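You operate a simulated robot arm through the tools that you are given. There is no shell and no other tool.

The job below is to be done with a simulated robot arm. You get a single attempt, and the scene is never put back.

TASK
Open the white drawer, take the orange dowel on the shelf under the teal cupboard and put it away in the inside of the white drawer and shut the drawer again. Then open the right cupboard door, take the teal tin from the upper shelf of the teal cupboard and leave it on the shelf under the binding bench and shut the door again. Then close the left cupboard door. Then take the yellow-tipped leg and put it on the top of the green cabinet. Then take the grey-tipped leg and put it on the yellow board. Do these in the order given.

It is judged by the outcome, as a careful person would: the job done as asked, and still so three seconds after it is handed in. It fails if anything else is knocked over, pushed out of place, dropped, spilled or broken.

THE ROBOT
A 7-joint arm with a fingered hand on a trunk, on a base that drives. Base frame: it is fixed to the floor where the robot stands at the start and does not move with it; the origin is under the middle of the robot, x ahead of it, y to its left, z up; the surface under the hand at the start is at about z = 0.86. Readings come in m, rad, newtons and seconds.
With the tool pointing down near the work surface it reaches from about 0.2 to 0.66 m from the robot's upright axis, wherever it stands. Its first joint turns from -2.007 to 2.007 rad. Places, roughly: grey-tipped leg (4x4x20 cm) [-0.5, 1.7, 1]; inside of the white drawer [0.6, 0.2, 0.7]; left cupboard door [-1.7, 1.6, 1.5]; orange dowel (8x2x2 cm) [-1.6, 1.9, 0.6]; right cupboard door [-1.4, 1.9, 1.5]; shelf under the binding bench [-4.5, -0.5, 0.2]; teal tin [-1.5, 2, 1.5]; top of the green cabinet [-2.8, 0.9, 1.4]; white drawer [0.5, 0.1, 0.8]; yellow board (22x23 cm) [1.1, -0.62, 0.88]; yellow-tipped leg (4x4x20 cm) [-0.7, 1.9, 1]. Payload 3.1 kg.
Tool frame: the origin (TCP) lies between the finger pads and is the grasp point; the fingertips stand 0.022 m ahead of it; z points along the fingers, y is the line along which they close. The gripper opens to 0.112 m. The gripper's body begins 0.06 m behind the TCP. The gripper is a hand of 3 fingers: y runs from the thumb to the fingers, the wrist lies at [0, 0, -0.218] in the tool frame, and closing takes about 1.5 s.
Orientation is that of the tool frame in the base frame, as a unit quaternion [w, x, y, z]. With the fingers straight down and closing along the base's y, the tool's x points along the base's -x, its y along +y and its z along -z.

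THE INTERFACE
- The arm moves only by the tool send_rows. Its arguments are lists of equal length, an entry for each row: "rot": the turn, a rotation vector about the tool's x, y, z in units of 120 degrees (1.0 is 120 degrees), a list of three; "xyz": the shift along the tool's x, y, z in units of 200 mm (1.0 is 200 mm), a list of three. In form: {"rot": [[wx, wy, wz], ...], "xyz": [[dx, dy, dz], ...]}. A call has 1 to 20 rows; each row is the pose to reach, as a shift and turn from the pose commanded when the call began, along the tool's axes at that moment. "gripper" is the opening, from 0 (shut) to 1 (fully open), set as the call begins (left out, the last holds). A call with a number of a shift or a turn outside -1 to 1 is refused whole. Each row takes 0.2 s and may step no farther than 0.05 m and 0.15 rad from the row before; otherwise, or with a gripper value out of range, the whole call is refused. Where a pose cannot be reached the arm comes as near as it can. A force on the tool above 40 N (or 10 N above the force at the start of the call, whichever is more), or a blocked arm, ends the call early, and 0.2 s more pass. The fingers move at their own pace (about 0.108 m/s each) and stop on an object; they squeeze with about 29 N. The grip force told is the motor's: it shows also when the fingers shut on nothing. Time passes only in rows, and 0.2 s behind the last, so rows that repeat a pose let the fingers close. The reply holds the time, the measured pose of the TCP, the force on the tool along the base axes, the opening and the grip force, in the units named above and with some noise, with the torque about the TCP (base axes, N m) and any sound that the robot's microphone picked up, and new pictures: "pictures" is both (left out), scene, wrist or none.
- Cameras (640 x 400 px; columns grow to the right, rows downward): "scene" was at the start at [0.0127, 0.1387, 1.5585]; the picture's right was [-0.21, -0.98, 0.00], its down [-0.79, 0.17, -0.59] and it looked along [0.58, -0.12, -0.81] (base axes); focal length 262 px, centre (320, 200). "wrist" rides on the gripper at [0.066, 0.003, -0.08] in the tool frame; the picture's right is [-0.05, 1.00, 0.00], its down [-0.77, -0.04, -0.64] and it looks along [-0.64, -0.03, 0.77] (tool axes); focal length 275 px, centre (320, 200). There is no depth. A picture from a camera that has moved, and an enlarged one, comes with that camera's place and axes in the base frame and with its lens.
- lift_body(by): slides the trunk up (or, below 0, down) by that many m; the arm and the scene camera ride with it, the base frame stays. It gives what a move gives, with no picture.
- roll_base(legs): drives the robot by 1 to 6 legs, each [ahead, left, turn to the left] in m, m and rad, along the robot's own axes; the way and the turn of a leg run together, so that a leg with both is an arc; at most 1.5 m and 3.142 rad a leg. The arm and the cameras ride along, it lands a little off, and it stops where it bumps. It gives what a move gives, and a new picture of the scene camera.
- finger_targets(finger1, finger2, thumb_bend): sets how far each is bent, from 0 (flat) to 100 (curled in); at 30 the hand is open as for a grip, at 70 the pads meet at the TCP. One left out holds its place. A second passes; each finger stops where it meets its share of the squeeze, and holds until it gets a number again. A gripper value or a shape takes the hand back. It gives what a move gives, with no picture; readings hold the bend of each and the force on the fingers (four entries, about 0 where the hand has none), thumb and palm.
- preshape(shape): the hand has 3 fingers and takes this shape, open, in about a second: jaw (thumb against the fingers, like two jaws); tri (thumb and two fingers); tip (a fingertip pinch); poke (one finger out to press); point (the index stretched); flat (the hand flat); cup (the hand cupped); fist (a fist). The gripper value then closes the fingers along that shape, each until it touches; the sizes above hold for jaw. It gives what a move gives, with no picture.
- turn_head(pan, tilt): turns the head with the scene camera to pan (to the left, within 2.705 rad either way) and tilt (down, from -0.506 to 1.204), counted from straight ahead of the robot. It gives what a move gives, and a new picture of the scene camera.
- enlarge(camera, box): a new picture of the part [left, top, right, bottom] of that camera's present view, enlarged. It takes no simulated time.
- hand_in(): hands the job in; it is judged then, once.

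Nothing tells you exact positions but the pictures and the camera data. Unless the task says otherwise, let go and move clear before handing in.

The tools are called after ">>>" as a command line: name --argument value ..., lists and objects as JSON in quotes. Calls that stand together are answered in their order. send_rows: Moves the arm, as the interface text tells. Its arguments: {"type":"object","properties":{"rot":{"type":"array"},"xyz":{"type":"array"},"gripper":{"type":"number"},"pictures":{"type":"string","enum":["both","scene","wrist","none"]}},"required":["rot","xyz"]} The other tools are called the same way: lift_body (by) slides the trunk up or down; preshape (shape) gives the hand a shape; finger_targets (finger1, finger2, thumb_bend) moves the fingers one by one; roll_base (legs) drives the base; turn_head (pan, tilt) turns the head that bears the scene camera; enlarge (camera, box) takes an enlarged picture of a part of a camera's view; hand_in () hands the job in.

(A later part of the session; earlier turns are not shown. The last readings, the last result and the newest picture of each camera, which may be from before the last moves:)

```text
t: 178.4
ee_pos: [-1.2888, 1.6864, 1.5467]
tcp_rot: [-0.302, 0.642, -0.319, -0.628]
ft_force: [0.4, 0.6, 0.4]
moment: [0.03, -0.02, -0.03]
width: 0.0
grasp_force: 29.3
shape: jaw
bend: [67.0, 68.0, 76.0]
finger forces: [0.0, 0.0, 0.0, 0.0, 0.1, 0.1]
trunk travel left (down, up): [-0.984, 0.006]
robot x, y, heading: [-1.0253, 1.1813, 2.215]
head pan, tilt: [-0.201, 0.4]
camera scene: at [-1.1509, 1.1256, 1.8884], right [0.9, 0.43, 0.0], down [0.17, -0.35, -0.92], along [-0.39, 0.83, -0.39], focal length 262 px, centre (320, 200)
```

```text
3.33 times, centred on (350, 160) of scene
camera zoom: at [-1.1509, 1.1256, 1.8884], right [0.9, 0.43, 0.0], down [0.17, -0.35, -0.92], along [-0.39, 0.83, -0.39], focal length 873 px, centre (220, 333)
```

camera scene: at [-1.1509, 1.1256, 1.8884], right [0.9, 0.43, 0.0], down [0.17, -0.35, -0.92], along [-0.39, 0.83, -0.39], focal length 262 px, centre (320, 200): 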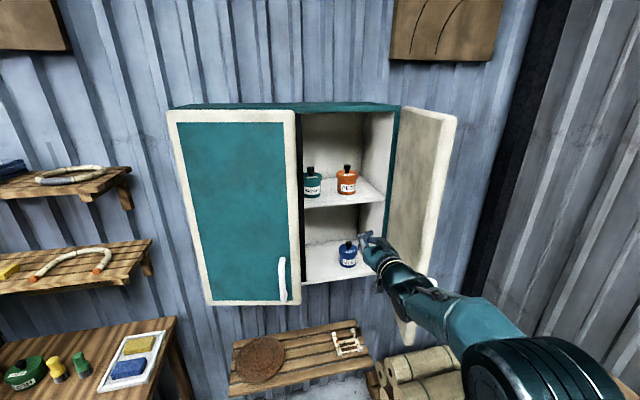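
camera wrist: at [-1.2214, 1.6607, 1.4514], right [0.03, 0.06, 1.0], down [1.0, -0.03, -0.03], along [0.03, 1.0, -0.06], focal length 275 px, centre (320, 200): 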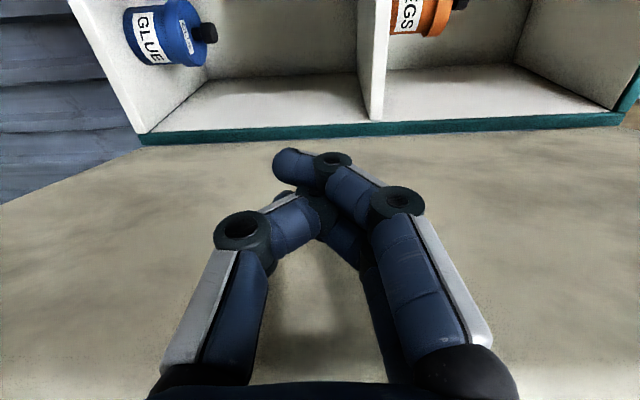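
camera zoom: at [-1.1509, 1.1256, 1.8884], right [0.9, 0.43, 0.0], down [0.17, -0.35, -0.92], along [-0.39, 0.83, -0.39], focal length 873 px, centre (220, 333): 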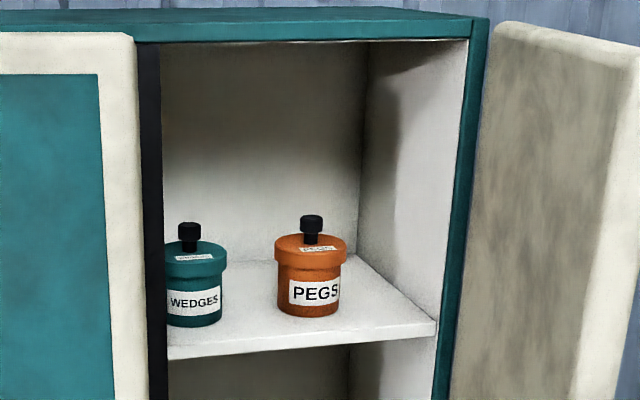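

The post is only a thin front stile, with open space behind it. I'll roll the hand 180° so the camera sits on top and the slimmer thumb side is toward the post.

>>> send_rows --rot '[[0, 0, 0.068], [0, 0, 0.136], [0, 0, 0.205], [0, 0, 0.273], [0, 0, 0.341], [0, 0, 0.409], [0, 0, 0.477], [0, 0, 0.545], [0, 0, 0.614], [0, 0, 0.682], [0, 0, 0.75]]' --xyz '[[0, 0, 0], [0, 0, 0], [0, 0, 0], [0, 0, 0], [0, 0, 0], [0, 0, 0], [0, 0, 0], [0, 0, 0], [0, 0, 0], [0, 0, 0], [0, 0, 0]]' --gripper 0.5 --pictures "none"

>>> send_rows --rot '[[0, 0, 0.068], [0, 0, 0.136], [0, 0, 0.205], [0, 0, 0.273], [0, 0, 0.341], [0, 0, 0.409], [0, 0, 0.477], [0, 0, 0.545], [0, 0, 0.614], [0, 0, 0.682], [0, 0, 0.75]]' --xyz '[[0, 0, 0], [0, 0, 0], [0, 0, 0], [0, 0, 0], [0, 0, 0], [0, 0, 0], [0, 0, 0], [0, 0, 0], [0, 0, 0], [0, 0, 0], [0, 0, 0]]' --pictures "both"

```text
t: 180.8
ee_pos: [-1.2875, 1.6863, 1.545]
tcp_rot: [-0.231, -0.228, 0.681, 0.657]
ft_force: [0.4, -0.7, -0.7]
moment: [0.03, 0.01, -0.03]
width: 0.0555
grasp_force: 0.0
shape: jaw
bend: [73.0, 73.0, 70.0]
finger forces: [0.0, 0.0, 0.0, 0.0, 0.0, 0.0]
trunk travel left (down, up): [-0.984, 0.006]
robot x, y, heading: [-1.0237, 1.1817, 2.213]
head pan, tilt: [-0.201, 0.4]
```

```text
t: 183.2
ee_pos: [-1.2897, 1.6856, 1.5463]
tcp_rot: [-0.628, 0.32, 0.642, 0.301]
ft_force: [-0.1, 1.2, 0.2]
moment: [0.01, 0.04, 0.03]
width: 0.0554
grasp_force: 0.1
shape: jaw
bend: [73.0, 73.0, 70.0]
finger forces: [0.0, 0.0, 0.0, 0.1, 0.1, 0.0]
trunk travel left (down, up): [-0.984, 0.006]
robot x, y, heading: [-1.0286, 1.1804, 2.214]
head pan, tilt: [-0.201, 0.4]
camera scene: at [-1.1507, 1.1256, 1.8885], right [0.9, 0.43, 0.0], down [0.17, -0.35, -0.92], along [-0.39, 0.83, -0.39], focal length 262 px, centre (320, 200)
camera wrist: at [-1.2373, 1.6271, 1.6142], right [0.79, 0.61, -0.06], down [0.37, -0.55, -0.75], along [-0.49, 0.57, -0.66], focal length 275 px, centre (320, 200)
```

scene: 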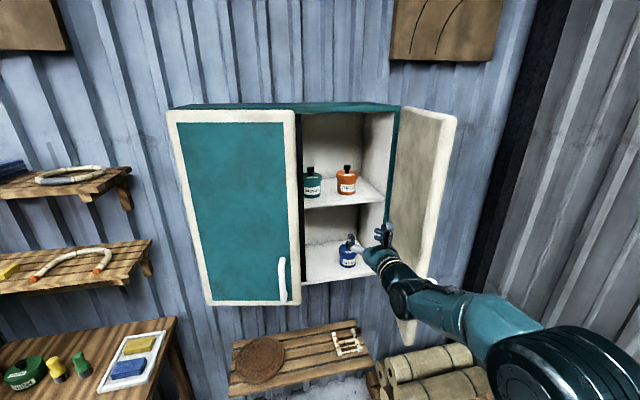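
wrist: 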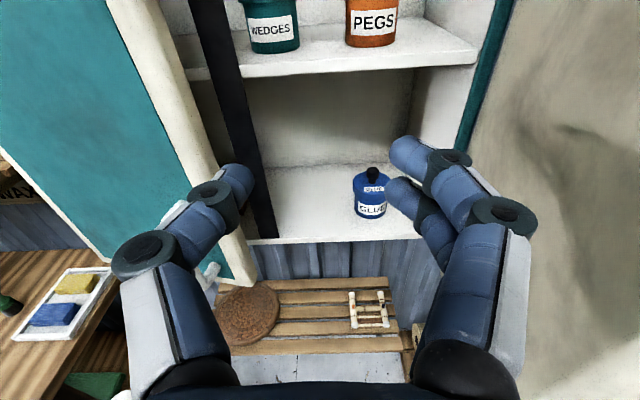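

The roll worked and the wrist view is now upright. I'll yaw the hand 40° to the left and raise it to knob height before driving in.

>>> send_rows --rot '[[0.055, 0, 0], [0.11, 0, 0], [0.165, 0, 0], [0.22, 0, 0], [0.275, 0, 0], [0.333, 0, 0]]' --xyz '[[0.06, -0.03, 0.02], [0.12, -0.06, 0.05], [0.18, -0.1, 0.08], [0.24, -0.13, 0.1], [0.31, -0.17, 0.13], [0.37, -0.2, 0.15]]' --pictures "both"

```text
t: 184.6
ee_pos: [-1.3418, 1.69, 1.6185]
tcp_rot: [-0.699, 0.085, 0.707, 0.063]
ft_force: [-0.4, 1.0, 0.6]
moment: [0.0, -0.03, 0.0]
width: 0.0554
grasp_force: 0.0
shape: jaw
bend: [73.0, 73.0, 70.0]
finger forces: [0.0, 0.0, 0.0, 0.1, 0.0, 0.0]
trunk travel left (down, up): [-0.984, 0.006]
robot x, y, heading: [-1.0281, 1.1817, 2.213]
head pan, tilt: [-0.201, 0.4]
camera scene: at [-1.1524, 1.1274, 1.8884], right [0.9, 0.43, 0.0], down [0.17, -0.35, -0.92], along [-0.39, 0.83, -0.39], focal length 262 px, centre (320, 200)
camera wrist: at [-1.2618, 1.6789, 1.6855], right [0.21, 0.97, -0.08], down [0.62, -0.19, -0.76], along [-0.76, 0.11, -0.65], focal length 275 px, centre (320, 200)
```

scene: 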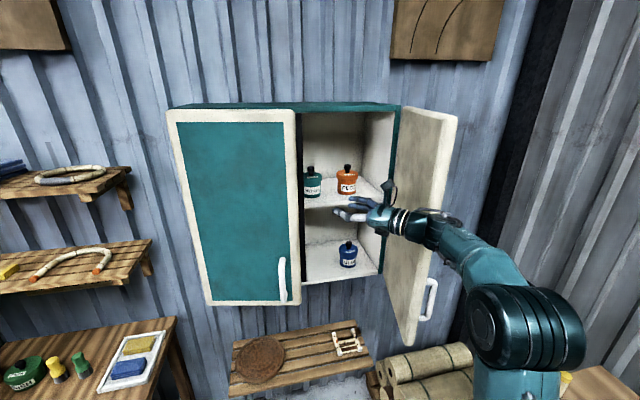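
wrist: 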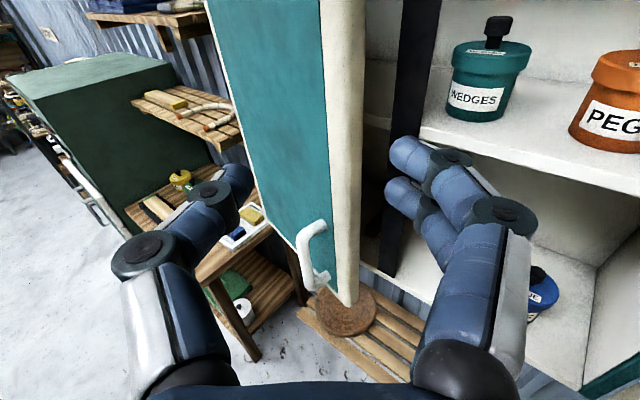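

The wrist camera confirms the knob at [-1.566, 1.936]. I'll drive ahead and slightly right to bring the hand to about 13 cm short of the knob along its pointing line.

>>> roll_base --legs '[[0.238, -0.058, -0.002]]'

>>> send_rows --rot '[[0, 0, 0]]' --xyz '[[0, 0, 0]]' --pictures "wrist"

```text
t: 186.4
ee_pos: [-1.4322, 1.9103, 1.6206]
tcp_rot: [-0.699, 0.086, 0.707, 0.065]
ft_force: [0.0, 0.0, 0.2]
moment: [-0.02, -0.02, -0.01]
width: 0.0557
grasp_force: 0.0
shape: jaw
bend: [73.0, 73.0, 70.0]
finger forces: [0.1, 0.0, 0.1, 0.0, 0.0, 0.1]
trunk travel left (down, up): [-0.984, 0.006]
robot x, y, heading: [-1.1189, 1.4029, 2.211]
head pan, tilt: [-0.201, 0.4]
camera scene: at [-1.2446, 1.3464, 1.8885], right [0.9, 0.43, 0.0], down [0.17, -0.35, -0.92], along [-0.39, 0.83, -0.39], focal length 262 px, centre (320, 200)
```

scene: 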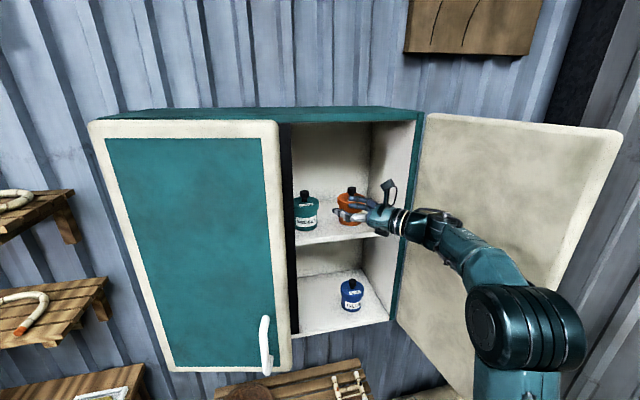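

```text
t: 186.8
ee_pos: [-1.4325, 1.9115, 1.6205]
tcp_rot: [-0.7, 0.085, 0.706, 0.066]
ft_force: [-0.4, -0.6, 0.3]
moment: [0.02, 0.01, -0.02]
width: 0.0553
grasp_force: 0.1
shape: jaw
bend: [73.0, 73.0, 70.0]
finger forces: [0.1, 0.0, 0.0, 0.0, 0.1, 0.0]
trunk travel left (down, up): [-0.984, 0.006]
robot x, y, heading: [-1.1192, 1.4025, 2.208]
head pan, tilt: [-0.201, 0.4]
camera wrist: at [-1.3544, 1.9007, 1.6866], right [0.21, 0.97, -0.07], down [0.62, -0.19, -0.76], along [-0.76, 0.12, -0.64], focal length 275 px, centre (320, 200)
```

wrist: 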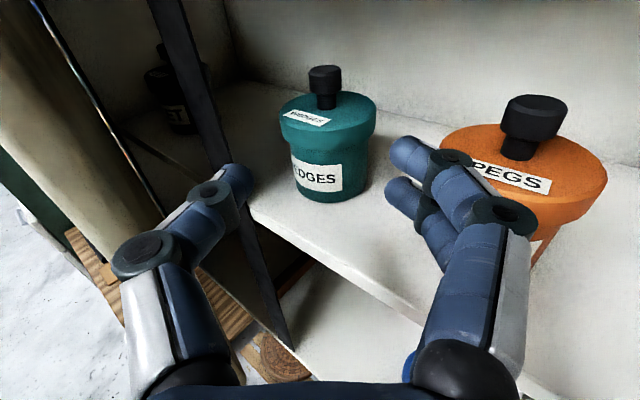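

The knob lies straight ahead along the hand's axis, 13.8 cm away, at the right height. I'll advance with the fingers half open, keeping a few millimetres to the right of centre for the post.

>>> send_rows --rot '[[0, 0, 0], [0, 0, 0], [0, 0, 0], [0, 0, 0], [0, 0, 0]]' --xyz '[[0.015, 0.03, 0.14], [0.015, 0.03, 0.28], [0.015, 0.03, 0.42], [0.015, 0.03, 0.55], [0.015, 0.03, 0.66]]' --pictures "both"

```text
t: 188.0
ee_pos: [-1.5601, 1.9344, 1.6203]
tcp_rot: [-0.699, 0.084, 0.707, 0.065]
ft_force: [-0.2, -0.3, -0.4]
moment: [-0.02, -0.01, -0.01]
width: 0.0558
grasp_force: 0.0
shape: jaw
bend: [73.0, 73.0, 70.0]
finger forces: [0.0, 0.0, 0.1, 0.0, 0.0, 0.1]
out of reach, approached as far as the arm can: row 5
trunk travel left (down, up): [-0.984, 0.006]
robot x, y, heading: [-1.1224, 1.4054, 2.211]
head pan, tilt: [-0.201, 0.4]
camera scene: at [-1.2461, 1.3486, 1.8884], right [0.9, 0.43, 0.0], down [0.17, -0.35, -0.92], along [-0.39, 0.83, -0.39], focal length 262 px, centre (320, 200)
camera wrist: at [-1.4797, 1.9221, 1.6867], right [0.21, 0.97, -0.07], down [0.62, -0.19, -0.76], along [-0.76, 0.12, -0.64], focal length 275 px, centre (320, 200)
```

scene: 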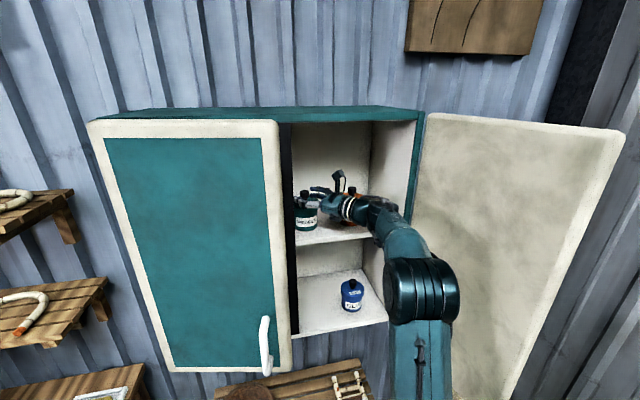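
wrist: 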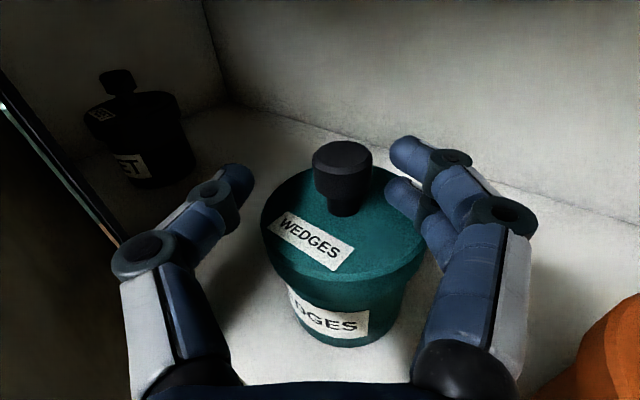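

The fingers straddle the knob, which is about 1 cm right of centre and still 1–2 cm ahead; the arm is at its reach. I'll nudge the base forward 17 mm.

>>> roll_base --legs '[[0.018, 0.003, 0]]'

>>> send_rows --rot '[[0, 0, 0]]' --xyz '[[0, 0, 0]]' --pictures "wrist"

```text
t: 188.8
ee_pos: [-1.5659, 1.9437, 1.6209]
tcp_rot: [-0.7, 0.085, 0.706, 0.066]
ft_force: [-0.2, 0.0, 0.0]
moment: [-0.02, -0.03, -0.03]
width: 0.0559
grasp_force: 0.1
shape: jaw
bend: [73.0, 73.0, 70.0]
finger forces: [0.0, 0.0, 0.0, 0.0, 0.0, 0.1]
trunk travel left (down, up): [-0.984, 0.006]
robot x, y, heading: [-1.1328, 1.4124, 2.212]
head pan, tilt: [-0.201, 0.4]
camera scene: at [-1.2532, 1.3578, 1.8888], right [0.91, 0.43, 0.0], down [0.16, -0.35, -0.92], along [-0.39, 0.83, -0.39], focal length 262 px, centre (320, 200)
```

scene: 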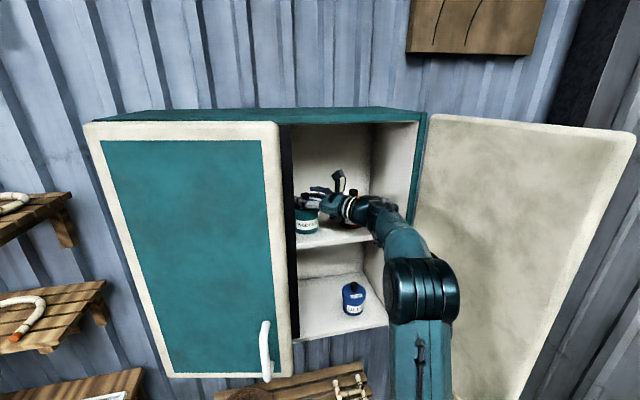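

```text
t: 189.2
ee_pos: [-1.5715, 1.9472, 1.6194]
tcp_rot: [-0.699, 0.087, 0.707, 0.065]
ft_force: [0.4, 0.3, 0.2]
moment: [0.0, 0.02, -0.02]
width: 0.0557
grasp_force: 0.1
shape: jaw
bend: [73.0, 73.0, 70.0]
finger forces: [0.0, 0.1, 0.1, 0.1, 0.0, 0.1]
trunk travel left (down, up): [-0.984, 0.006]
robot x, y, heading: [-1.1297, 1.4124, 2.214]
head pan, tilt: [-0.201, 0.4]
camera wrist: at [-1.4923, 1.9361, 1.6863], right [0.21, 0.97, -0.07], down [0.62, -0.19, -0.76], along [-0.76, 0.12, -0.64], focal length 275 px, centre (320, 200)
```

wrist: 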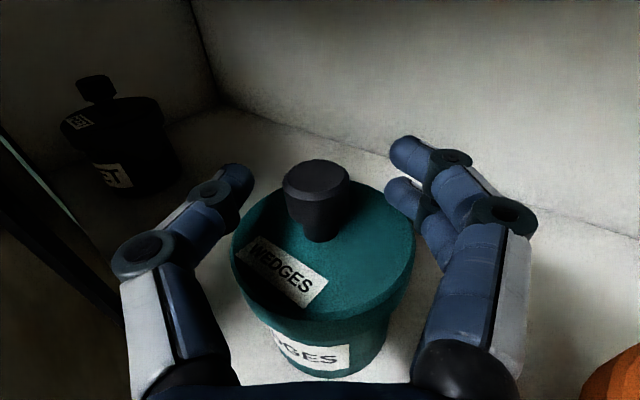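

The knob is now centred between thumb and fingers. Closing.

>>> send_rows --rot '[[0, 0, 0], [0, 0, 0], [0, 0, 0], [0, 0, 0], [0, 0, 0], [0, 0, 0], [0, 0, 0], [0, 0, 0]]' --xyz '[[0, 0, 0], [0, 0, 0], [0, 0, 0], [0, 0, 0], [0, 0, 0], [0, 0, 0], [0, 0, 0], [0, 0, 0]]' --gripper 0 --pictures "wrist"

```text
t: 191.0
ee_pos: [-1.5712, 1.9459, 1.6179]
tcp_rot: [-0.699, 0.086, 0.706, 0.066]
ft_force: [-3.4, 0.3, 9.1]
moment: [0.18, 0.06, -0.02]
width: 0.0165
grasp_force: 29.3
shape: jaw
bend: [73.0, 73.0, 71.0]
finger forces: [15.2, 13.3, 0.1, 0.0, 24.9, 0.0]
trunk travel left (down, up): [-0.984, 0.006]
robot x, y, heading: [-1.1323, 1.4162, 2.214]
head pan, tilt: [-0.201, 0.4]
camera wrist: at [-1.4921, 1.9346, 1.687], right [0.21, 0.97, -0.07], down [0.62, -0.19, -0.76], along [-0.76, 0.12, -0.64], focal length 275 px, centre (320, 200)
```

wrist: 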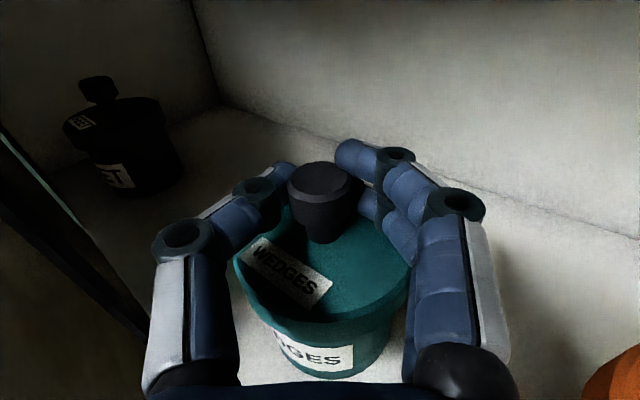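

All three fingers hold the knob firmly. I'll lift the tin slightly and ease it to the right, away from the post, then check.

>>> send_rows --rot '[[0, 0, 0], [0, 0, 0], [0, 0, 0], [0, 0, 0]]' --xyz '[[0.04, 0, 0], [0.08, 0.03, -0.0265], [0.12, 0.0675, -0.0595], [0.15, 0.072, -0.13]]' --pictures "both"

```text
t: 192.0
ee_pos: [-1.5706, 1.9464, 1.6201]
tcp_rot: [-0.699, 0.085, 0.707, 0.066]
ft_force: [-2.2, 1.3, 10.9]
moment: [0.16, 0.09, 0.02]
width: 0.0163
grasp_force: 28.4
shape: jaw
bend: [73.0, 73.0, 71.0]
finger forces: [15.5, 13.4, 0.0, 0.1, 24.9, 0.0]
out of reach, approached as far as the arm can: row 1, 2, 3, 4
trunk travel left (down, up): [-0.984, 0.006]
robot x, y, heading: [-1.1348, 1.4174, 2.21]
head pan, tilt: [-0.201, 0.4]
camera scene: at [-1.2589, 1.361, 1.8885], right [0.9, 0.43, 0.0], down [0.17, -0.35, -0.92], along [-0.39, 0.83, -0.39], focal length 262 px, centre (320, 200)
camera wrist: at [-1.492, 1.9345, 1.687], right [0.21, 0.97, -0.07], down [0.62, -0.19, -0.76], along [-0.76, 0.12, -0.64], focal length 275 px, centre (320, 200)
```

scene: 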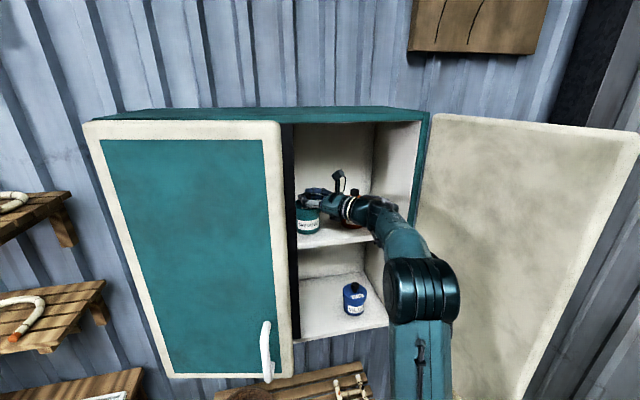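
wrist: 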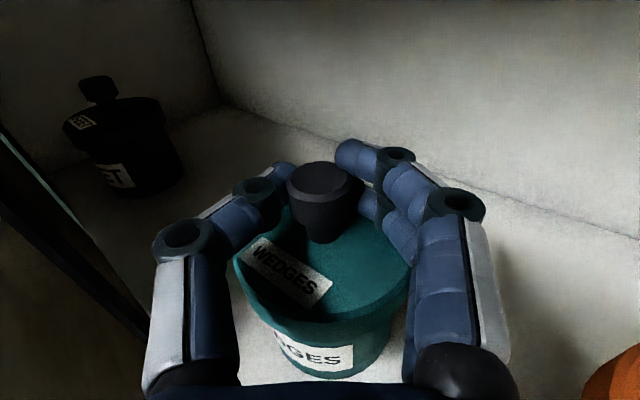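

The arm is at its upper reach here, so I'll use the trunk's last 6 mm of lift and see whether the tin's weight comes onto the hand.

>>> lift_body --by 0.006

```text
t: 192.6
ee_pos: [-1.5713, 1.9483, 1.6234]
tcp_rot: [-0.699, 0.086, 0.707, 0.065]
ft_force: [0.1, 1.0, -0.5]
moment: [0.14, 0.01, 0.03]
width: 0.0131
grasp_force: 28.9
shape: jaw
bend: [75.0, 72.0, 73.0]
finger forces: [8.3, 12.6, 0.1, 0.1, 19.5, 0.1]
trunk travel left (down, up): [-0.99, 0.0]
robot x, y, heading: [-1.1347, 1.4145, 2.214]
head pan, tilt: [-0.201, 0.4]
```

The fingers have settled under the knob's cap. I'll draw the tin back along the hand's axis, away from the post, rising as the reach allows.

>>> send_rows --rot '[[0, 0, 0], [0, 0, 0], [0, 0, 0], [0, 0, 0], [0, 0, 0], [0, 0, 0]]' --xyz '[[0.0, 0, -0.04], [0.01, 0, -0.09], [0.03, 0, -0.14], [0.06, 0, -0.19], [0.09, 0, -0.24], [0.12, 0, -0.28]]' --pictures "both"

```text
t: 193.9
ee_pos: [-1.5342, 1.9332, 1.6368]
tcp_rot: [-0.7, 0.084, 0.706, 0.065]
ft_force: [-0.7, 0.0, 0.3]
moment: [-0.01, -0.03, 0.01]
width: 0.008
grasp_force: 29.3
shape: jaw
bend: [76.0, 76.0, 75.0]
finger forces: [0.0, 0.1, 0.0, 0.1, 0.6, 0.0]
out of reach, approached as far as the arm can: row 4, 5, 6
trunk travel left (down, up): [-0.99, 0.0]
robot x, y, heading: [-1.1355, 1.417, 2.214]
head pan, tilt: [-0.201, 0.4]
camera scene: at [-1.2593, 1.3619, 1.8944], right [0.9, 0.43, 0.0], down [0.17, -0.35, -0.92], along [-0.39, 0.83, -0.39], focal length 262 px, centre (320, 200)
camera wrist: at [-1.4547, 1.9213, 1.7034], right [0.21, 0.97, -0.07], down [0.62, -0.19, -0.76], along [-0.76, 0.12, -0.64], focal length 275 px, centre (320, 200)
```

scene: 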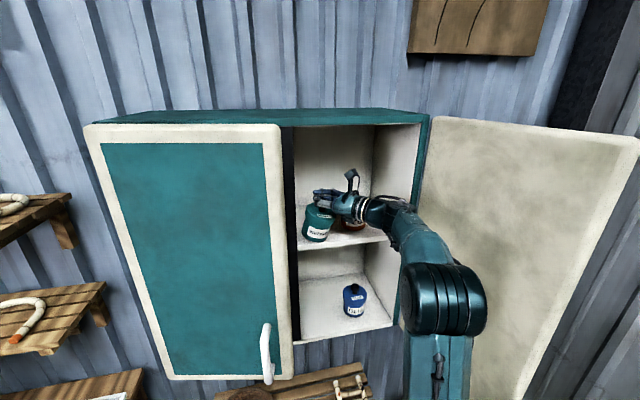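
wrist: 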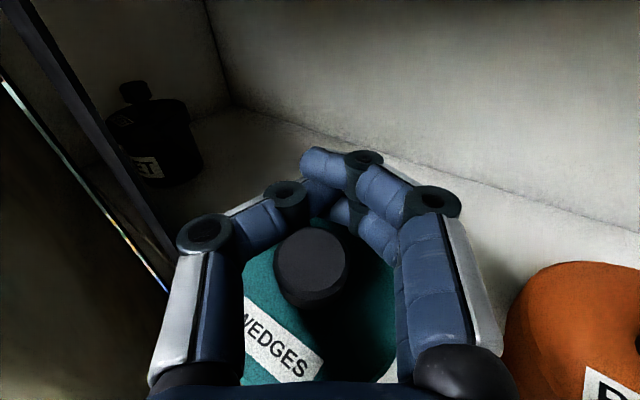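

The fingertips slipped past the knob, which is now caged in the hand, and the tin looks slightly tilted. I'll look closely before moving.

>>> enlarge --camera "scene" --box '[280, 160, 400, 260]'

>>> enlarge --camera "wrist" --box '[140, 120, 540, 400]'

```text
4.00 times, centred on (340, 210) of scene
camera zoom: at [-1.2593, 1.3619, 1.8944], right [0.9, 0.43, 0.0], down [0.17, -0.35, -0.92], along [-0.39, 0.83, -0.39], focal length 1048 px, centre (240, 160)
```

zoom: 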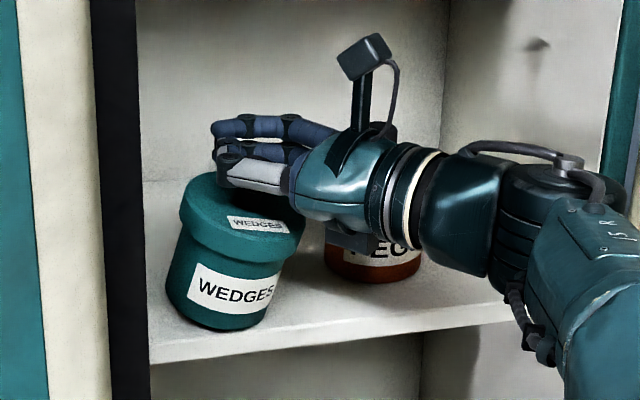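

```text
1.43 times, centred on (340, 260) of wrist
camera zoom: at [-1.4547, 1.9213, 1.7034], right [0.21, 0.97, -0.07], down [0.62, -0.19, -0.76], along [-0.76, 0.12, -0.64], focal length 393 px, centre (291, 114)
```

zoom: 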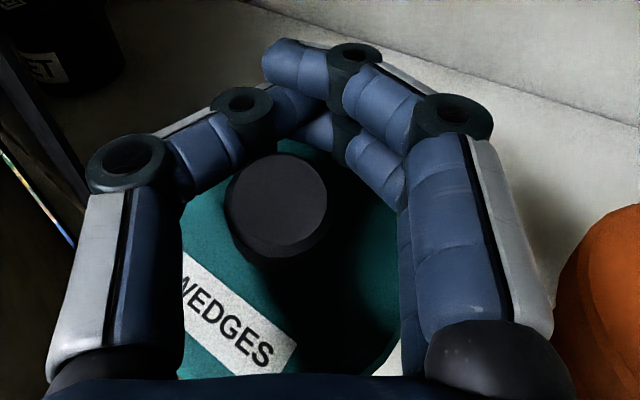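

The tin leans about 15°, its knob hooked inside the closed fingers. I'll ease the hand forward and slightly down so the tin settles upright again, then regrip it by the body instead.

>>> send_rows --rot '[[0, 0, 0], [0, 0, 0], [0, 0, 0], [0, 0, 0], [0, 0, 0]]' --xyz '[[-0.01, 0, 0.03], [-0.02, 0, 0.06], [-0.03, 0, 0.09], [-0.04, 0, 0.12], [-0.04, 0, 0.15]]' --pictures "both"

>>> enlarge --camera "scene" --box '[280, 160, 400, 260]'

```text
t: 195.2
ee_pos: [-1.5628, 1.9379, 1.6279]
tcp_rot: [-0.699, 0.085, 0.707, 0.064]
ft_force: [-0.2, -0.5, -0.6]
moment: [-0.02, -0.03, 0.0]
width: 0.0075
grasp_force: 29.3
shape: jaw
bend: [76.0, 76.0, 75.0]
finger forces: [0.1, 0.0, 0.0, 0.0, 0.5, 0.0]
trunk travel left (down, up): [-0.99, 0.0]
robot x, y, heading: [-1.131, 1.4237, 2.211]
head pan, tilt: [-0.201, 0.4]
camera scene: at [-1.2594, 1.3621, 1.8944], right [0.9, 0.43, 0.0], down [0.17, -0.35, -0.92], along [-0.39, 0.83, -0.39], focal length 262 px, centre (320, 200)
camera wrist: at [-1.4843, 1.9272, 1.6942], right [0.21, 0.97, -0.07], down [0.62, -0.19, -0.76], along [-0.76, 0.12, -0.65], focal length 275 px, centre (320, 200)
```

scene: 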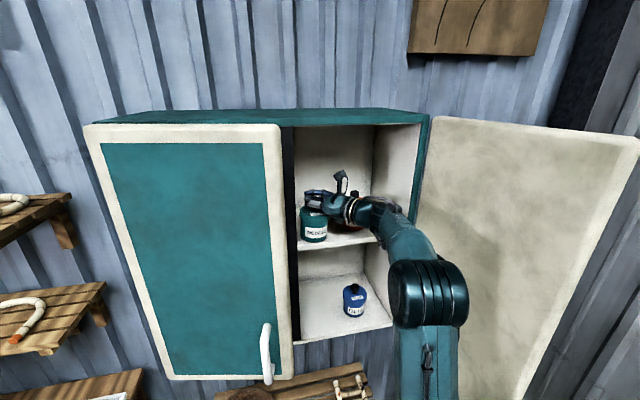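
wrist: 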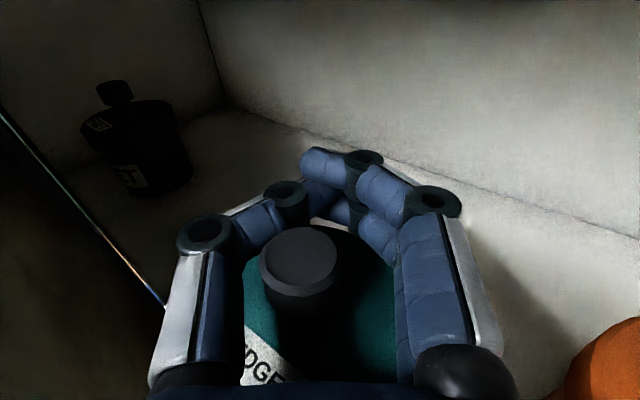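

```text
4.00 times, centred on (340, 210) of scene
camera zoom: at [-1.2594, 1.3621, 1.8944], right [0.9, 0.43, 0.0], down [0.17, -0.35, -0.92], along [-0.39, 0.83, -0.39], focal length 1048 px, centre (240, 160)
```

zoom: 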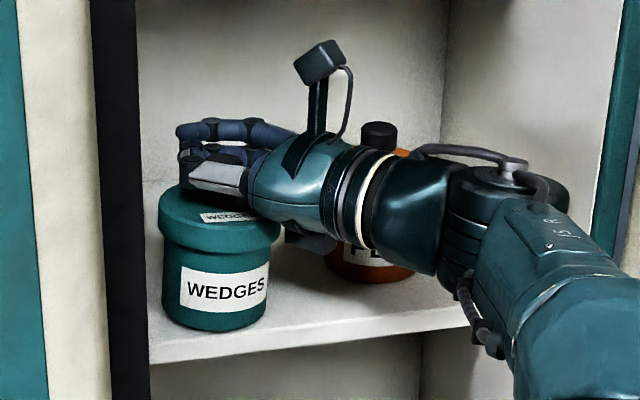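

The tin is upright again at about E–N (-0.09, 2.465), near the shelf's front. I'll open the fingers just enough to free the knob and draw the hand straight back.

>>> send_rows --rot '[[0, 0, 0], [0, 0, 0], [0, 0, 0], [0, 0, 0], [0, 0, 0]]' --xyz '[[0, 0, 0], [0, 0, 0], [0, 0, 0], [0, 0, 0], [0, 0, 0]]' --gripper 0.48 --pictures "wrist"

```text
t: 196.3
ee_pos: [-1.5612, 1.9385, 1.6279]
tcp_rot: [-0.699, 0.085, 0.707, 0.065]
ft_force: [0.2, 0.2, -0.3]
moment: [0.01, -0.02, 0.04]
width: 0.0532
grasp_force: 0.1
shape: jaw
bend: [73.0, 73.0, 70.0]
finger forces: [0.1, 0.0, 0.1, 0.1, 0.0, 0.0]
trunk travel left (down, up): [-0.99, 0.0]
robot x, y, heading: [-1.1334, 1.4183, 2.204]
head pan, tilt: [-0.201, 0.4]
camera wrist: at [-1.4836, 1.9273, 1.6944], right [0.21, 0.97, -0.07], down [0.62, -0.19, -0.76], along [-0.76, 0.12, -0.64], focal length 275 px, centre (320, 200)
```

wrist: 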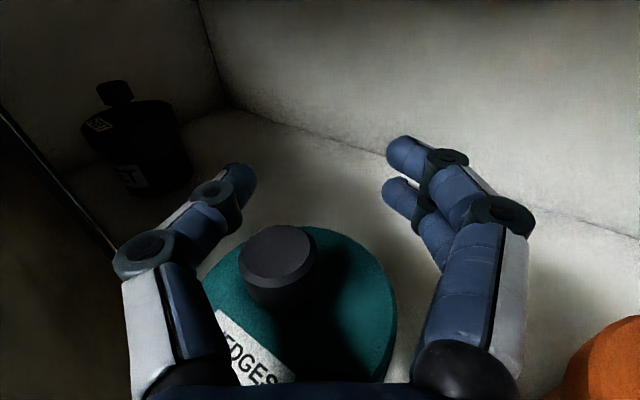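

The knob sits close to the thumb, so I'll rise slightly while drawing back, letting the thumb pass above it.

>>> send_rows --rot '[[0, 0, 0], [0, 0, 0], [0, 0, 0], [0, 0, 0], [0, 0, 0], [0, 0, 0], [0, 0, 0]]' --xyz '[[0.03, -0.01, -0.04], [0.06, -0.02, -0.09], [0.08, -0.02, -0.16], [0.08, 0, -0.26], [0.08, 0, -0.38], [0.08, 0, -0.5], [0.08, 0, -0.6]]' --pictures "both"

>>> enlarge --camera "scene" --box '[270, 160, 430, 260]'

```text
t: 197.9
ee_pos: [-1.4432, 1.9142, 1.6452]
tcp_rot: [-0.701, 0.085, 0.705, 0.067]
ft_force: [0.7, -0.3, -1.0]
moment: [0.01, -0.02, 0.02]
width: 0.0534
grasp_force: 0.1
shape: jaw
bend: [73.0, 73.0, 70.0]
finger forces: [0.1, 0.0, 0.1, 0.0, 0.1, 0.1]
out of reach, approached as far as the arm can: row 2, 3, 4, 5
trunk travel left (down, up): [-0.99, 0.0]
robot x, y, heading: [-1.1325, 1.4207, 2.208]
head pan, tilt: [-0.201, 0.4]
camera scene: at [-1.2577, 1.362, 1.8945], right [0.9, 0.43, 0.0], down [0.17, -0.35, -0.92], along [-0.39, 0.83, -0.39], focal length 262 px, centre (320, 200)
camera wrist: at [-1.3651, 1.9023, 1.7125], right [0.21, 0.97, -0.07], down [0.62, -0.19, -0.76], along [-0.76, 0.12, -0.64], focal length 275 px, centre (320, 200)
```

scene: 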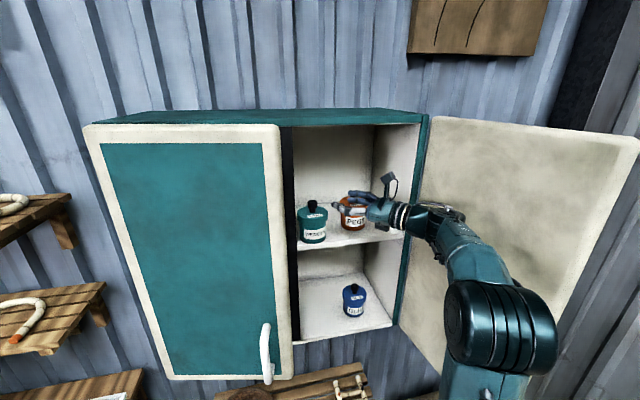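
wrist: 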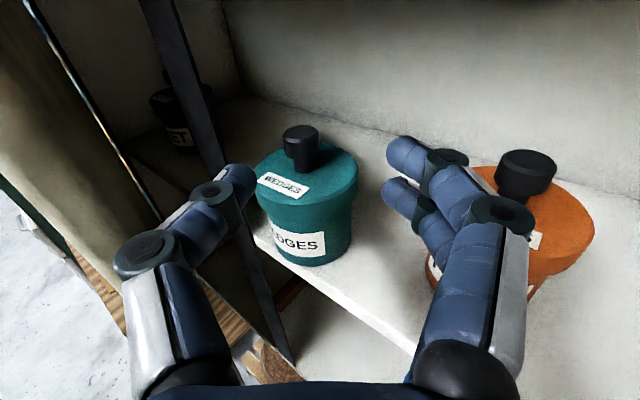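

```text
4.00 times, centred on (350, 210) of scene
camera zoom: at [-1.2577, 1.362, 1.8945], right [0.9, 0.43, 0.0], down [0.17, -0.35, -0.92], along [-0.39, 0.83, -0.39], focal length 1048 px, centre (200, 160)
```

zoom: 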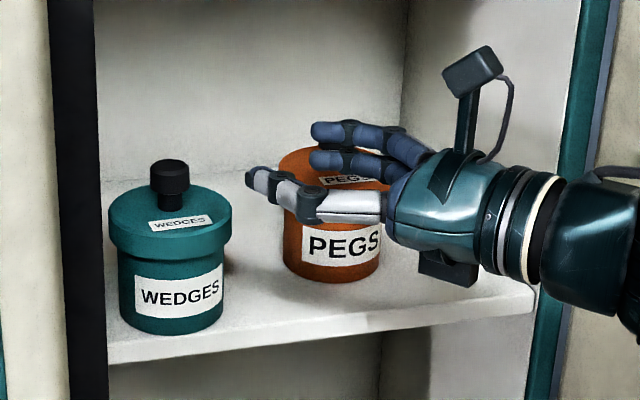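

The tin stands upright near the post, a bit cramped for a body grasp. I'll use the closed fist low on its front to slide it a few centimetres deeper, where there is room on both sides.

>>> send_rows --rot '[[-0.04, 0, 0], [-0.08, 0, 0], [-0.12, 0, 0], [-0.16, 0, 0], [-0.2, 0, 0], [-0.2167, 0, 0]]' --xyz '[[-0.08, -0.04, 0.0], [-0.16, -0.08, 0.02], [-0.24, -0.12, 0.04], [-0.32, -0.16, 0.06], [-0.4, -0.2, 0.08], [-0.476, -0.2475, 0.09]]' --gripper 0 --pictures "both"

```text
t: 199.3
ee_pos: [-1.4727, 1.8674, 1.5512]
tcp_rot: [-0.662, 0.241, 0.674, 0.223]
ft_force: [-0.2, 0.0, 0.2]
moment: [0.01, 0.02, -0.01]
width: 0.0
grasp_force: 28.5
shape: jaw
bend: [67.0, 67.0, 76.0]
finger forces: [0.1, 0.0, 0.0, 0.0, 0.0, 0.1]
trunk travel left (down, up): [-0.99, 0.0]
robot x, y, heading: [-1.1316, 1.4194, 2.211]
head pan, tilt: [-0.201, 0.4]
camera scene: at [-1.2581, 1.3626, 1.8945], right [0.9, 0.43, 0.0], down [0.17, -0.35, -0.92], along [-0.39, 0.83, -0.39], focal length 262 px, centre (320, 200)
camera wrist: at [-1.4088, 1.8223, 1.6195], right [0.62, 0.78, -0.06], down [0.48, -0.45, -0.75], along [-0.62, 0.44, -0.65], focal length 275 px, centre (320, 200)
```

scene: 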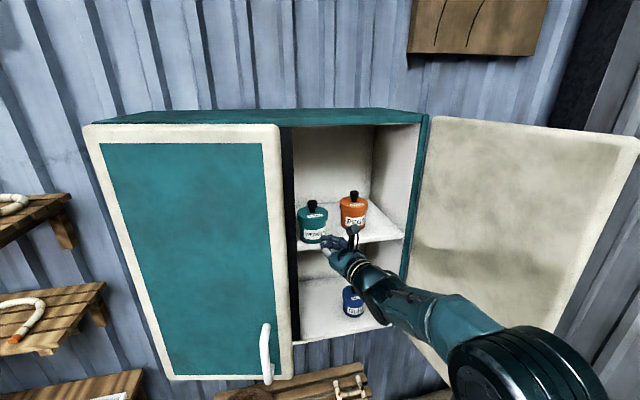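
wrist: 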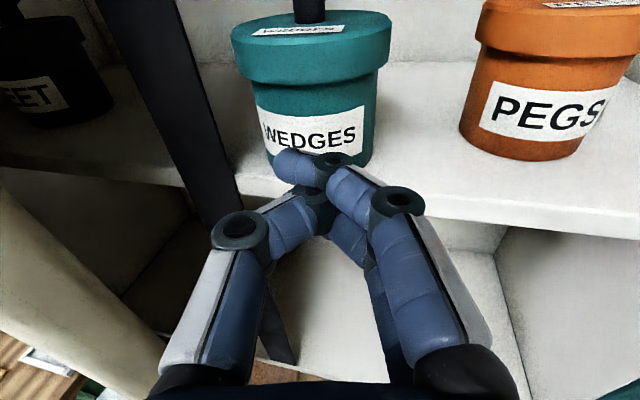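

The fist is low in front of the tin. I'll push slowly inward about 9 cm of travel.

>>> send_rows --rot '[[0, 0, 0], [0, 0, 0], [0, 0, 0], [0, 0, 0], [0, 0, 0], [0, 0, 0], [0, 0, 0], [0, 0, 0]]' --xyz '[[0, 0, 0.06], [0, 0, 0.12], [0, 0, 0.18], [0, 0, 0.24], [0, 0, 0.3], [0, 0, 0.36], [0, 0, 0.42], [0, 0, 0.475]]' --pictures "both"

>>> enlarge --camera "scene" --box '[270, 160, 430, 260]'

```text
t: 201.2
ee_pos: [-1.5487, 1.9264, 1.5501]
tcp_rot: [-0.662, 0.24, 0.674, 0.221]
ft_force: [0.6, -0.1, -0.8]
moment: [-0.06, -0.01, -0.02]
width: 0.0
grasp_force: 28.8
shape: jaw
bend: [68.0, 67.0, 76.0]
finger forces: [0.0, 0.0, 0.0, 0.1, 0.0, 0.1]
trunk travel left (down, up): [-0.99, 0.0]
robot x, y, heading: [-1.1312, 1.4184, 2.213]
head pan, tilt: [-0.201, 0.4]
camera scene: at [-1.2592, 1.3626, 1.8944], right [0.9, 0.43, 0.0], down [0.17, -0.35, -0.92], along [-0.39, 0.83, -0.39], focal length 262 px, centre (320, 200)
camera wrist: at [-1.4831, 1.8813, 1.6174], right [0.62, 0.78, -0.07], down [0.48, -0.44, -0.75], along [-0.62, 0.44, -0.65], focal length 275 px, centre (320, 200)
```

scene: 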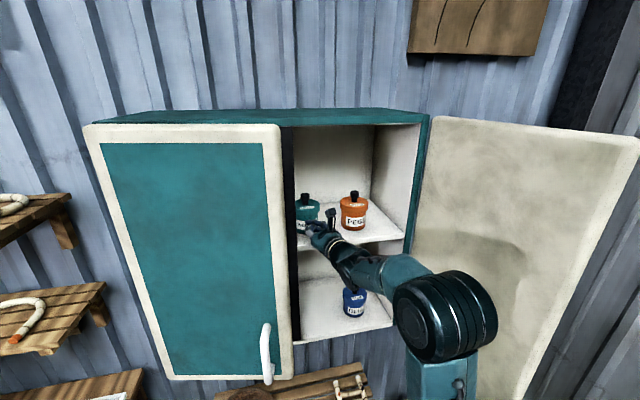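
wrist: 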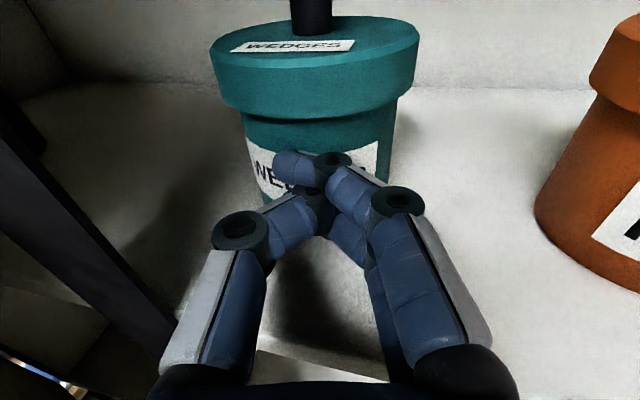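

```text
4.00 times, centred on (350, 210) of scene
camera zoom: at [-1.2592, 1.3626, 1.8944], right [0.9, 0.43, 0.0], down [0.17, -0.35, -0.92], along [-0.39, 0.83, -0.39], focal length 1048 px, centre (200, 160)
```

zoom: 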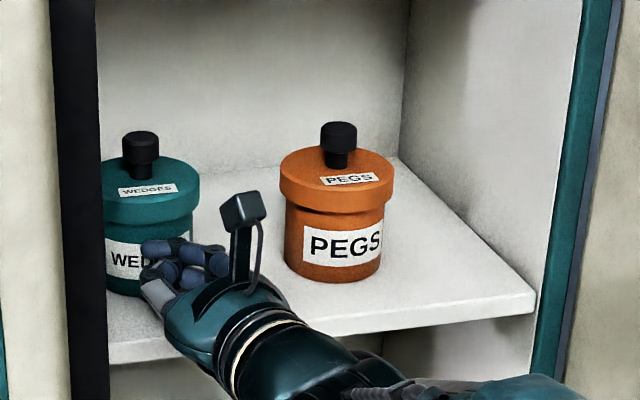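

The tin is upright and deeper on the shelf, at about E–N (-0.106, 2.515), with room on both sides. I'll retreat, open the hand, and re-aim with a slight downward pitch for a body grasp.

>>> send_rows --rot '[[0, 0, 0], [0, 0, 0]]' --xyz '[[0, 0, -0.2], [0, 0, -0.396]]' --pictures "none"

>>> send_rows --rot '[[0.031, -0.025, -0.003], [0.062, -0.05, -0.006], [0.093, -0.075, -0.01], [0.1246, -0.0994, -0.0131], [0.1246, -0.0994, -0.0131]]' --xyz '[[0.036, 0.04, 0], [0.072, 0.08, 0], [0.108, 0.12, 0], [0.145, 0.161, 0], [0.145, 0.161, 0]]' --gripper 0.8 --pictures "both"

```text
t: 201.8
ee_pos: [-1.4822, 1.876, 1.5533]
tcp_rot: [-0.663, 0.24, 0.673, 0.222]
ft_force: [1.0, 0.2, -0.1]
moment: [-0.01, 0.01, -0.02]
width: 0.0
grasp_force: 28.7
shape: jaw
bend: [68.0, 67.0, 76.0]
finger forces: [0.0, 0.0, 0.1, 0.0, 0.0, 0.1]
trunk travel left (down, up): [-0.99, 0.0]
robot x, y, heading: [-1.1323, 1.4143, 2.211]
head pan, tilt: [-0.201, 0.4]
```

```text
t: 202.9
ee_pos: [-1.4699, 1.9157, 1.5785]
tcp_rot: [-0.62, 0.171, 0.754, 0.131]
ft_force: [0.0, 0.1, 0.4]
moment: [0.02, 0.0, 0.0]
width: 0.0892
grasp_force: 0.1
shape: jaw
bend: [59.0, 59.0, 55.0]
finger forces: [0.0, 0.0, 0.1, 0.0, 0.1, 0.1]
out of reach, approached as far as the arm can: row 4
trunk travel left (down, up): [-0.99, 0.0]
robot x, y, heading: [-1.1303, 1.4168, 2.21]
head pan, tilt: [-0.201, 0.4]
camera scene: at [-1.2585, 1.3617, 1.8945], right [0.9, 0.43, 0.0], down [0.17, -0.35, -0.92], along [-0.39, 0.83, -0.39], focal length 262 px, centre (320, 200)
camera wrist: at [-1.4079, 1.8927, 1.6594], right [0.43, 0.9, -0.06], down [0.68, -0.37, -0.63], along [-0.59, 0.23, -0.77], focal length 275 px, centre (320, 200)
```

scene: 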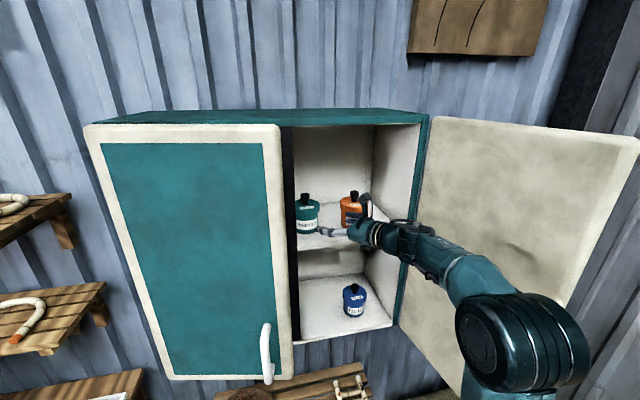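
wrist: 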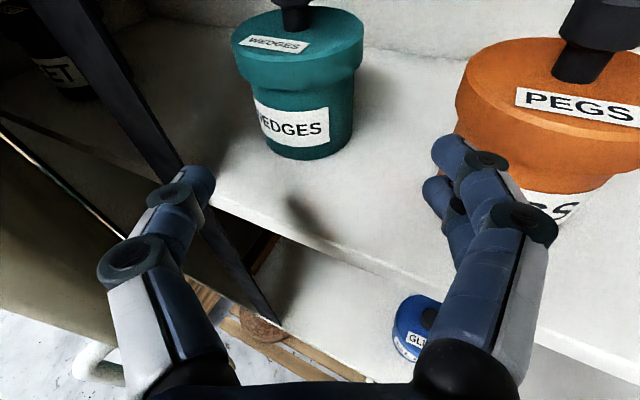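

The tin is about 13 mm left of the hand's axis and 12 cm ahead. I'll centre on it and advance slowly with the fingers open to 9 cm.

>>> send_rows --rot '[[0, 0, 0], [0, 0, 0], [0, 0, 0], [0, 0, 0]]' --xyz '[[0, -0.04, 0.05], [0, -0.065, 0.14], [0, -0.065, 0.24], [-0.005, -0.065, 0.34]]' --pictures "wrist"

```text
t: 203.9
ee_pos: [-1.5356, 1.9166, 1.5633]
tcp_rot: [-0.61, 0.165, 0.766, 0.116]
ft_force: [0.4, -0.4, -0.4]
moment: [0.0, 0.0, 0.0]
width: 0.0894
grasp_force: 0.0
shape: jaw
bend: [59.0, 59.0, 55.0]
finger forces: [0.0, 0.0, 0.0, 0.0, 0.2, 0.0]
out of reach, approached as far as the arm can: row 1
trunk travel left (down, up): [-0.99, 0.0]
robot x, y, heading: [-1.1339, 1.4199, 2.211]
head pan, tilt: [-0.201, 0.4]
camera wrist: at [-1.4752, 1.898, 1.6455], right [0.4, 0.91, -0.07], down [0.71, -0.36, -0.6], along [-0.58, 0.19, -0.79], focal length 275 px, centre (320, 200)
```

wrist: 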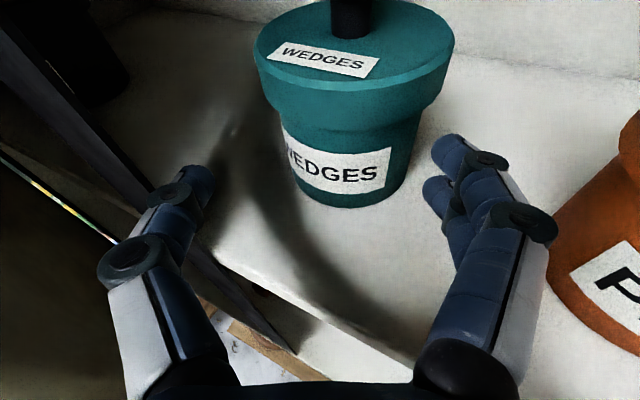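

The tin is now about 18 mm to the right of the axis (the reach limit skewed the shift). I'll correct sideways, narrow the fingers slightly for clearance to the red tin, and advance the rest.

>>> send_rows --rot '[[0, 0, 0], [0, 0, 0], [0, 0, 0], [0, 0, 0]]' --xyz '[[0, 0.035, 0], [0, 0.07, 0.0], [0, 0.07, 0.07], [0, 0.07, 0.14]]' --gripper 0.74 --pictures "wrist"

```text
t: 204.9
ee_pos: [-1.5526, 1.9407, 1.5562]
tcp_rot: [-0.61, 0.166, 0.766, 0.116]
ft_force: [0.3, -0.7, 0.1]
moment: [-0.01, 0.01, -0.01]
width: 0.0834
grasp_force: 0.0
shape: jaw
bend: [64.0, 64.0, 61.0]
finger forces: [0.0, 0.0, 0.0, 0.0, 0.0, 0.0]
trunk travel left (down, up): [-0.99, 0.0]
robot x, y, heading: [-1.1353, 1.4179, 2.212]
head pan, tilt: [-0.201, 0.4]
camera wrist: at [-1.4919, 1.9211, 1.6382], right [0.4, 0.91, -0.07], down [0.71, -0.36, -0.61], along [-0.58, 0.19, -0.79], focal length 275 px, centre (320, 200)
```

wrist: 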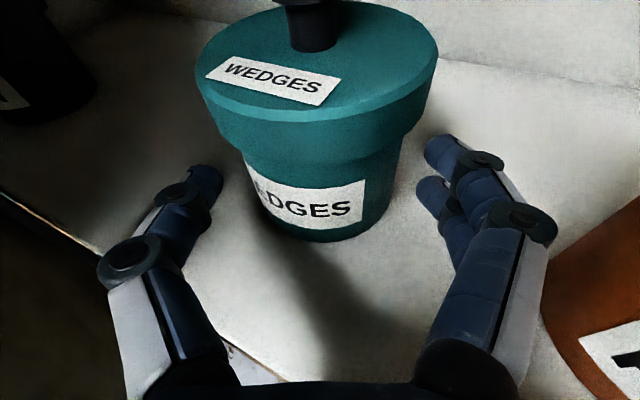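

The tin is centred between thumb and fingers with the red tin clear. I'll advance the last 3 cm.

>>> send_rows --rot '[[0, 0, 0], [0, 0, 0], [0, 0, 0]]' --xyz '[[0.005, 0, 0.05], [0.01, 0, 0.1], [0.015, 0, 0.155]]' --pictures "wrist"

```text
t: 205.8
ee_pos: [-1.5794, 1.9504, 1.5522]
tcp_rot: [-0.611, 0.165, 0.765, 0.116]
ft_force: [0.6, 0.5, 0.3]
moment: [0.01, 0.01, 0.02]
width: 0.0833
grasp_force: 0.1
shape: jaw
bend: [64.0, 64.0, 61.0]
finger forces: [0.0, 0.0, 0.0, 0.1, 0.1, 0.0]
trunk travel left (down, up): [-0.99, 0.0]
robot x, y, heading: [-1.1363, 1.4196, 2.216]
head pan, tilt: [-0.201, 0.4]
camera wrist: at [-1.5195, 1.9316, 1.6343], right [0.4, 0.91, -0.07], down [0.71, -0.36, -0.61], along [-0.58, 0.19, -0.79], focal length 275 px, centre (320, 200)
```

wrist: 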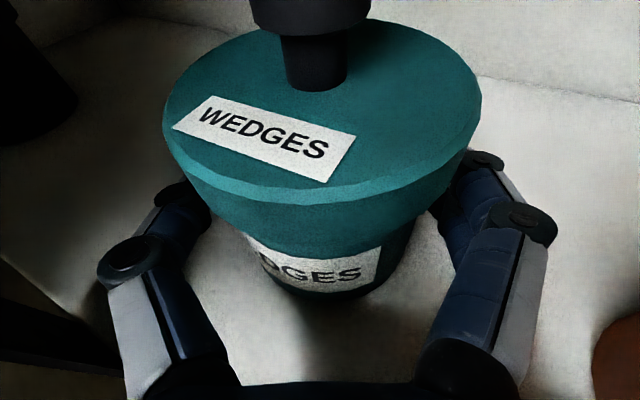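

The fingers are either side of the tin's body. Closing the grip.

>>> send_rows --rot '[[0, 0, 0], [0, 0, 0], [0, 0, 0], [0, 0, 0], [0, 0, 0], [0, 0, 0]]' --xyz '[[0, 0, 0], [0, 0, 0], [0, 0, 0], [0, 0, 0], [0, 0, 0], [0, 0, 0]]' --gripper 0 --pictures "wrist"

```text
t: 207.2
ee_pos: [-1.579, 1.9523, 1.5521]
tcp_rot: [-0.61, 0.166, 0.766, 0.116]
ft_force: [-0.2, -0.1, -0.4]
moment: [0.04, -0.04, 0.01]
width: 0.0614
grasp_force: 29.4
shape: jaw
bend: [72.0, 71.0, 71.0]
finger forces: [12.7, 12.9, 0.0, 0.1, 27.3, 0.0]
trunk travel left (down, up): [-0.99, 0.0]
robot x, y, heading: [-1.1321, 1.4141, 2.214]
head pan, tilt: [-0.201, 0.4]
camera wrist: at [-1.5192, 1.9315, 1.6344], right [0.4, 0.91, -0.07], down [0.71, -0.36, -0.61], along [-0.58, 0.2, -0.79], focal length 275 px, centre (320, 200)
```

wrist: 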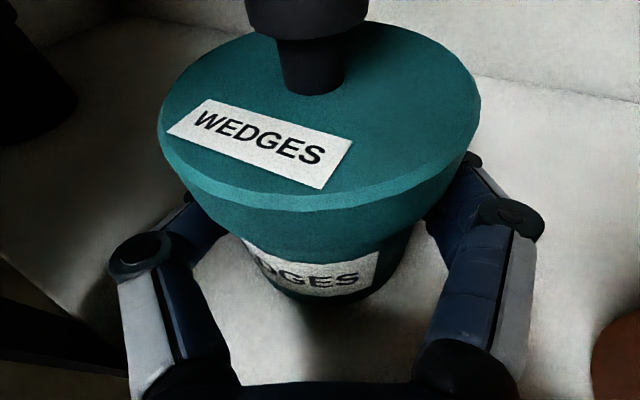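

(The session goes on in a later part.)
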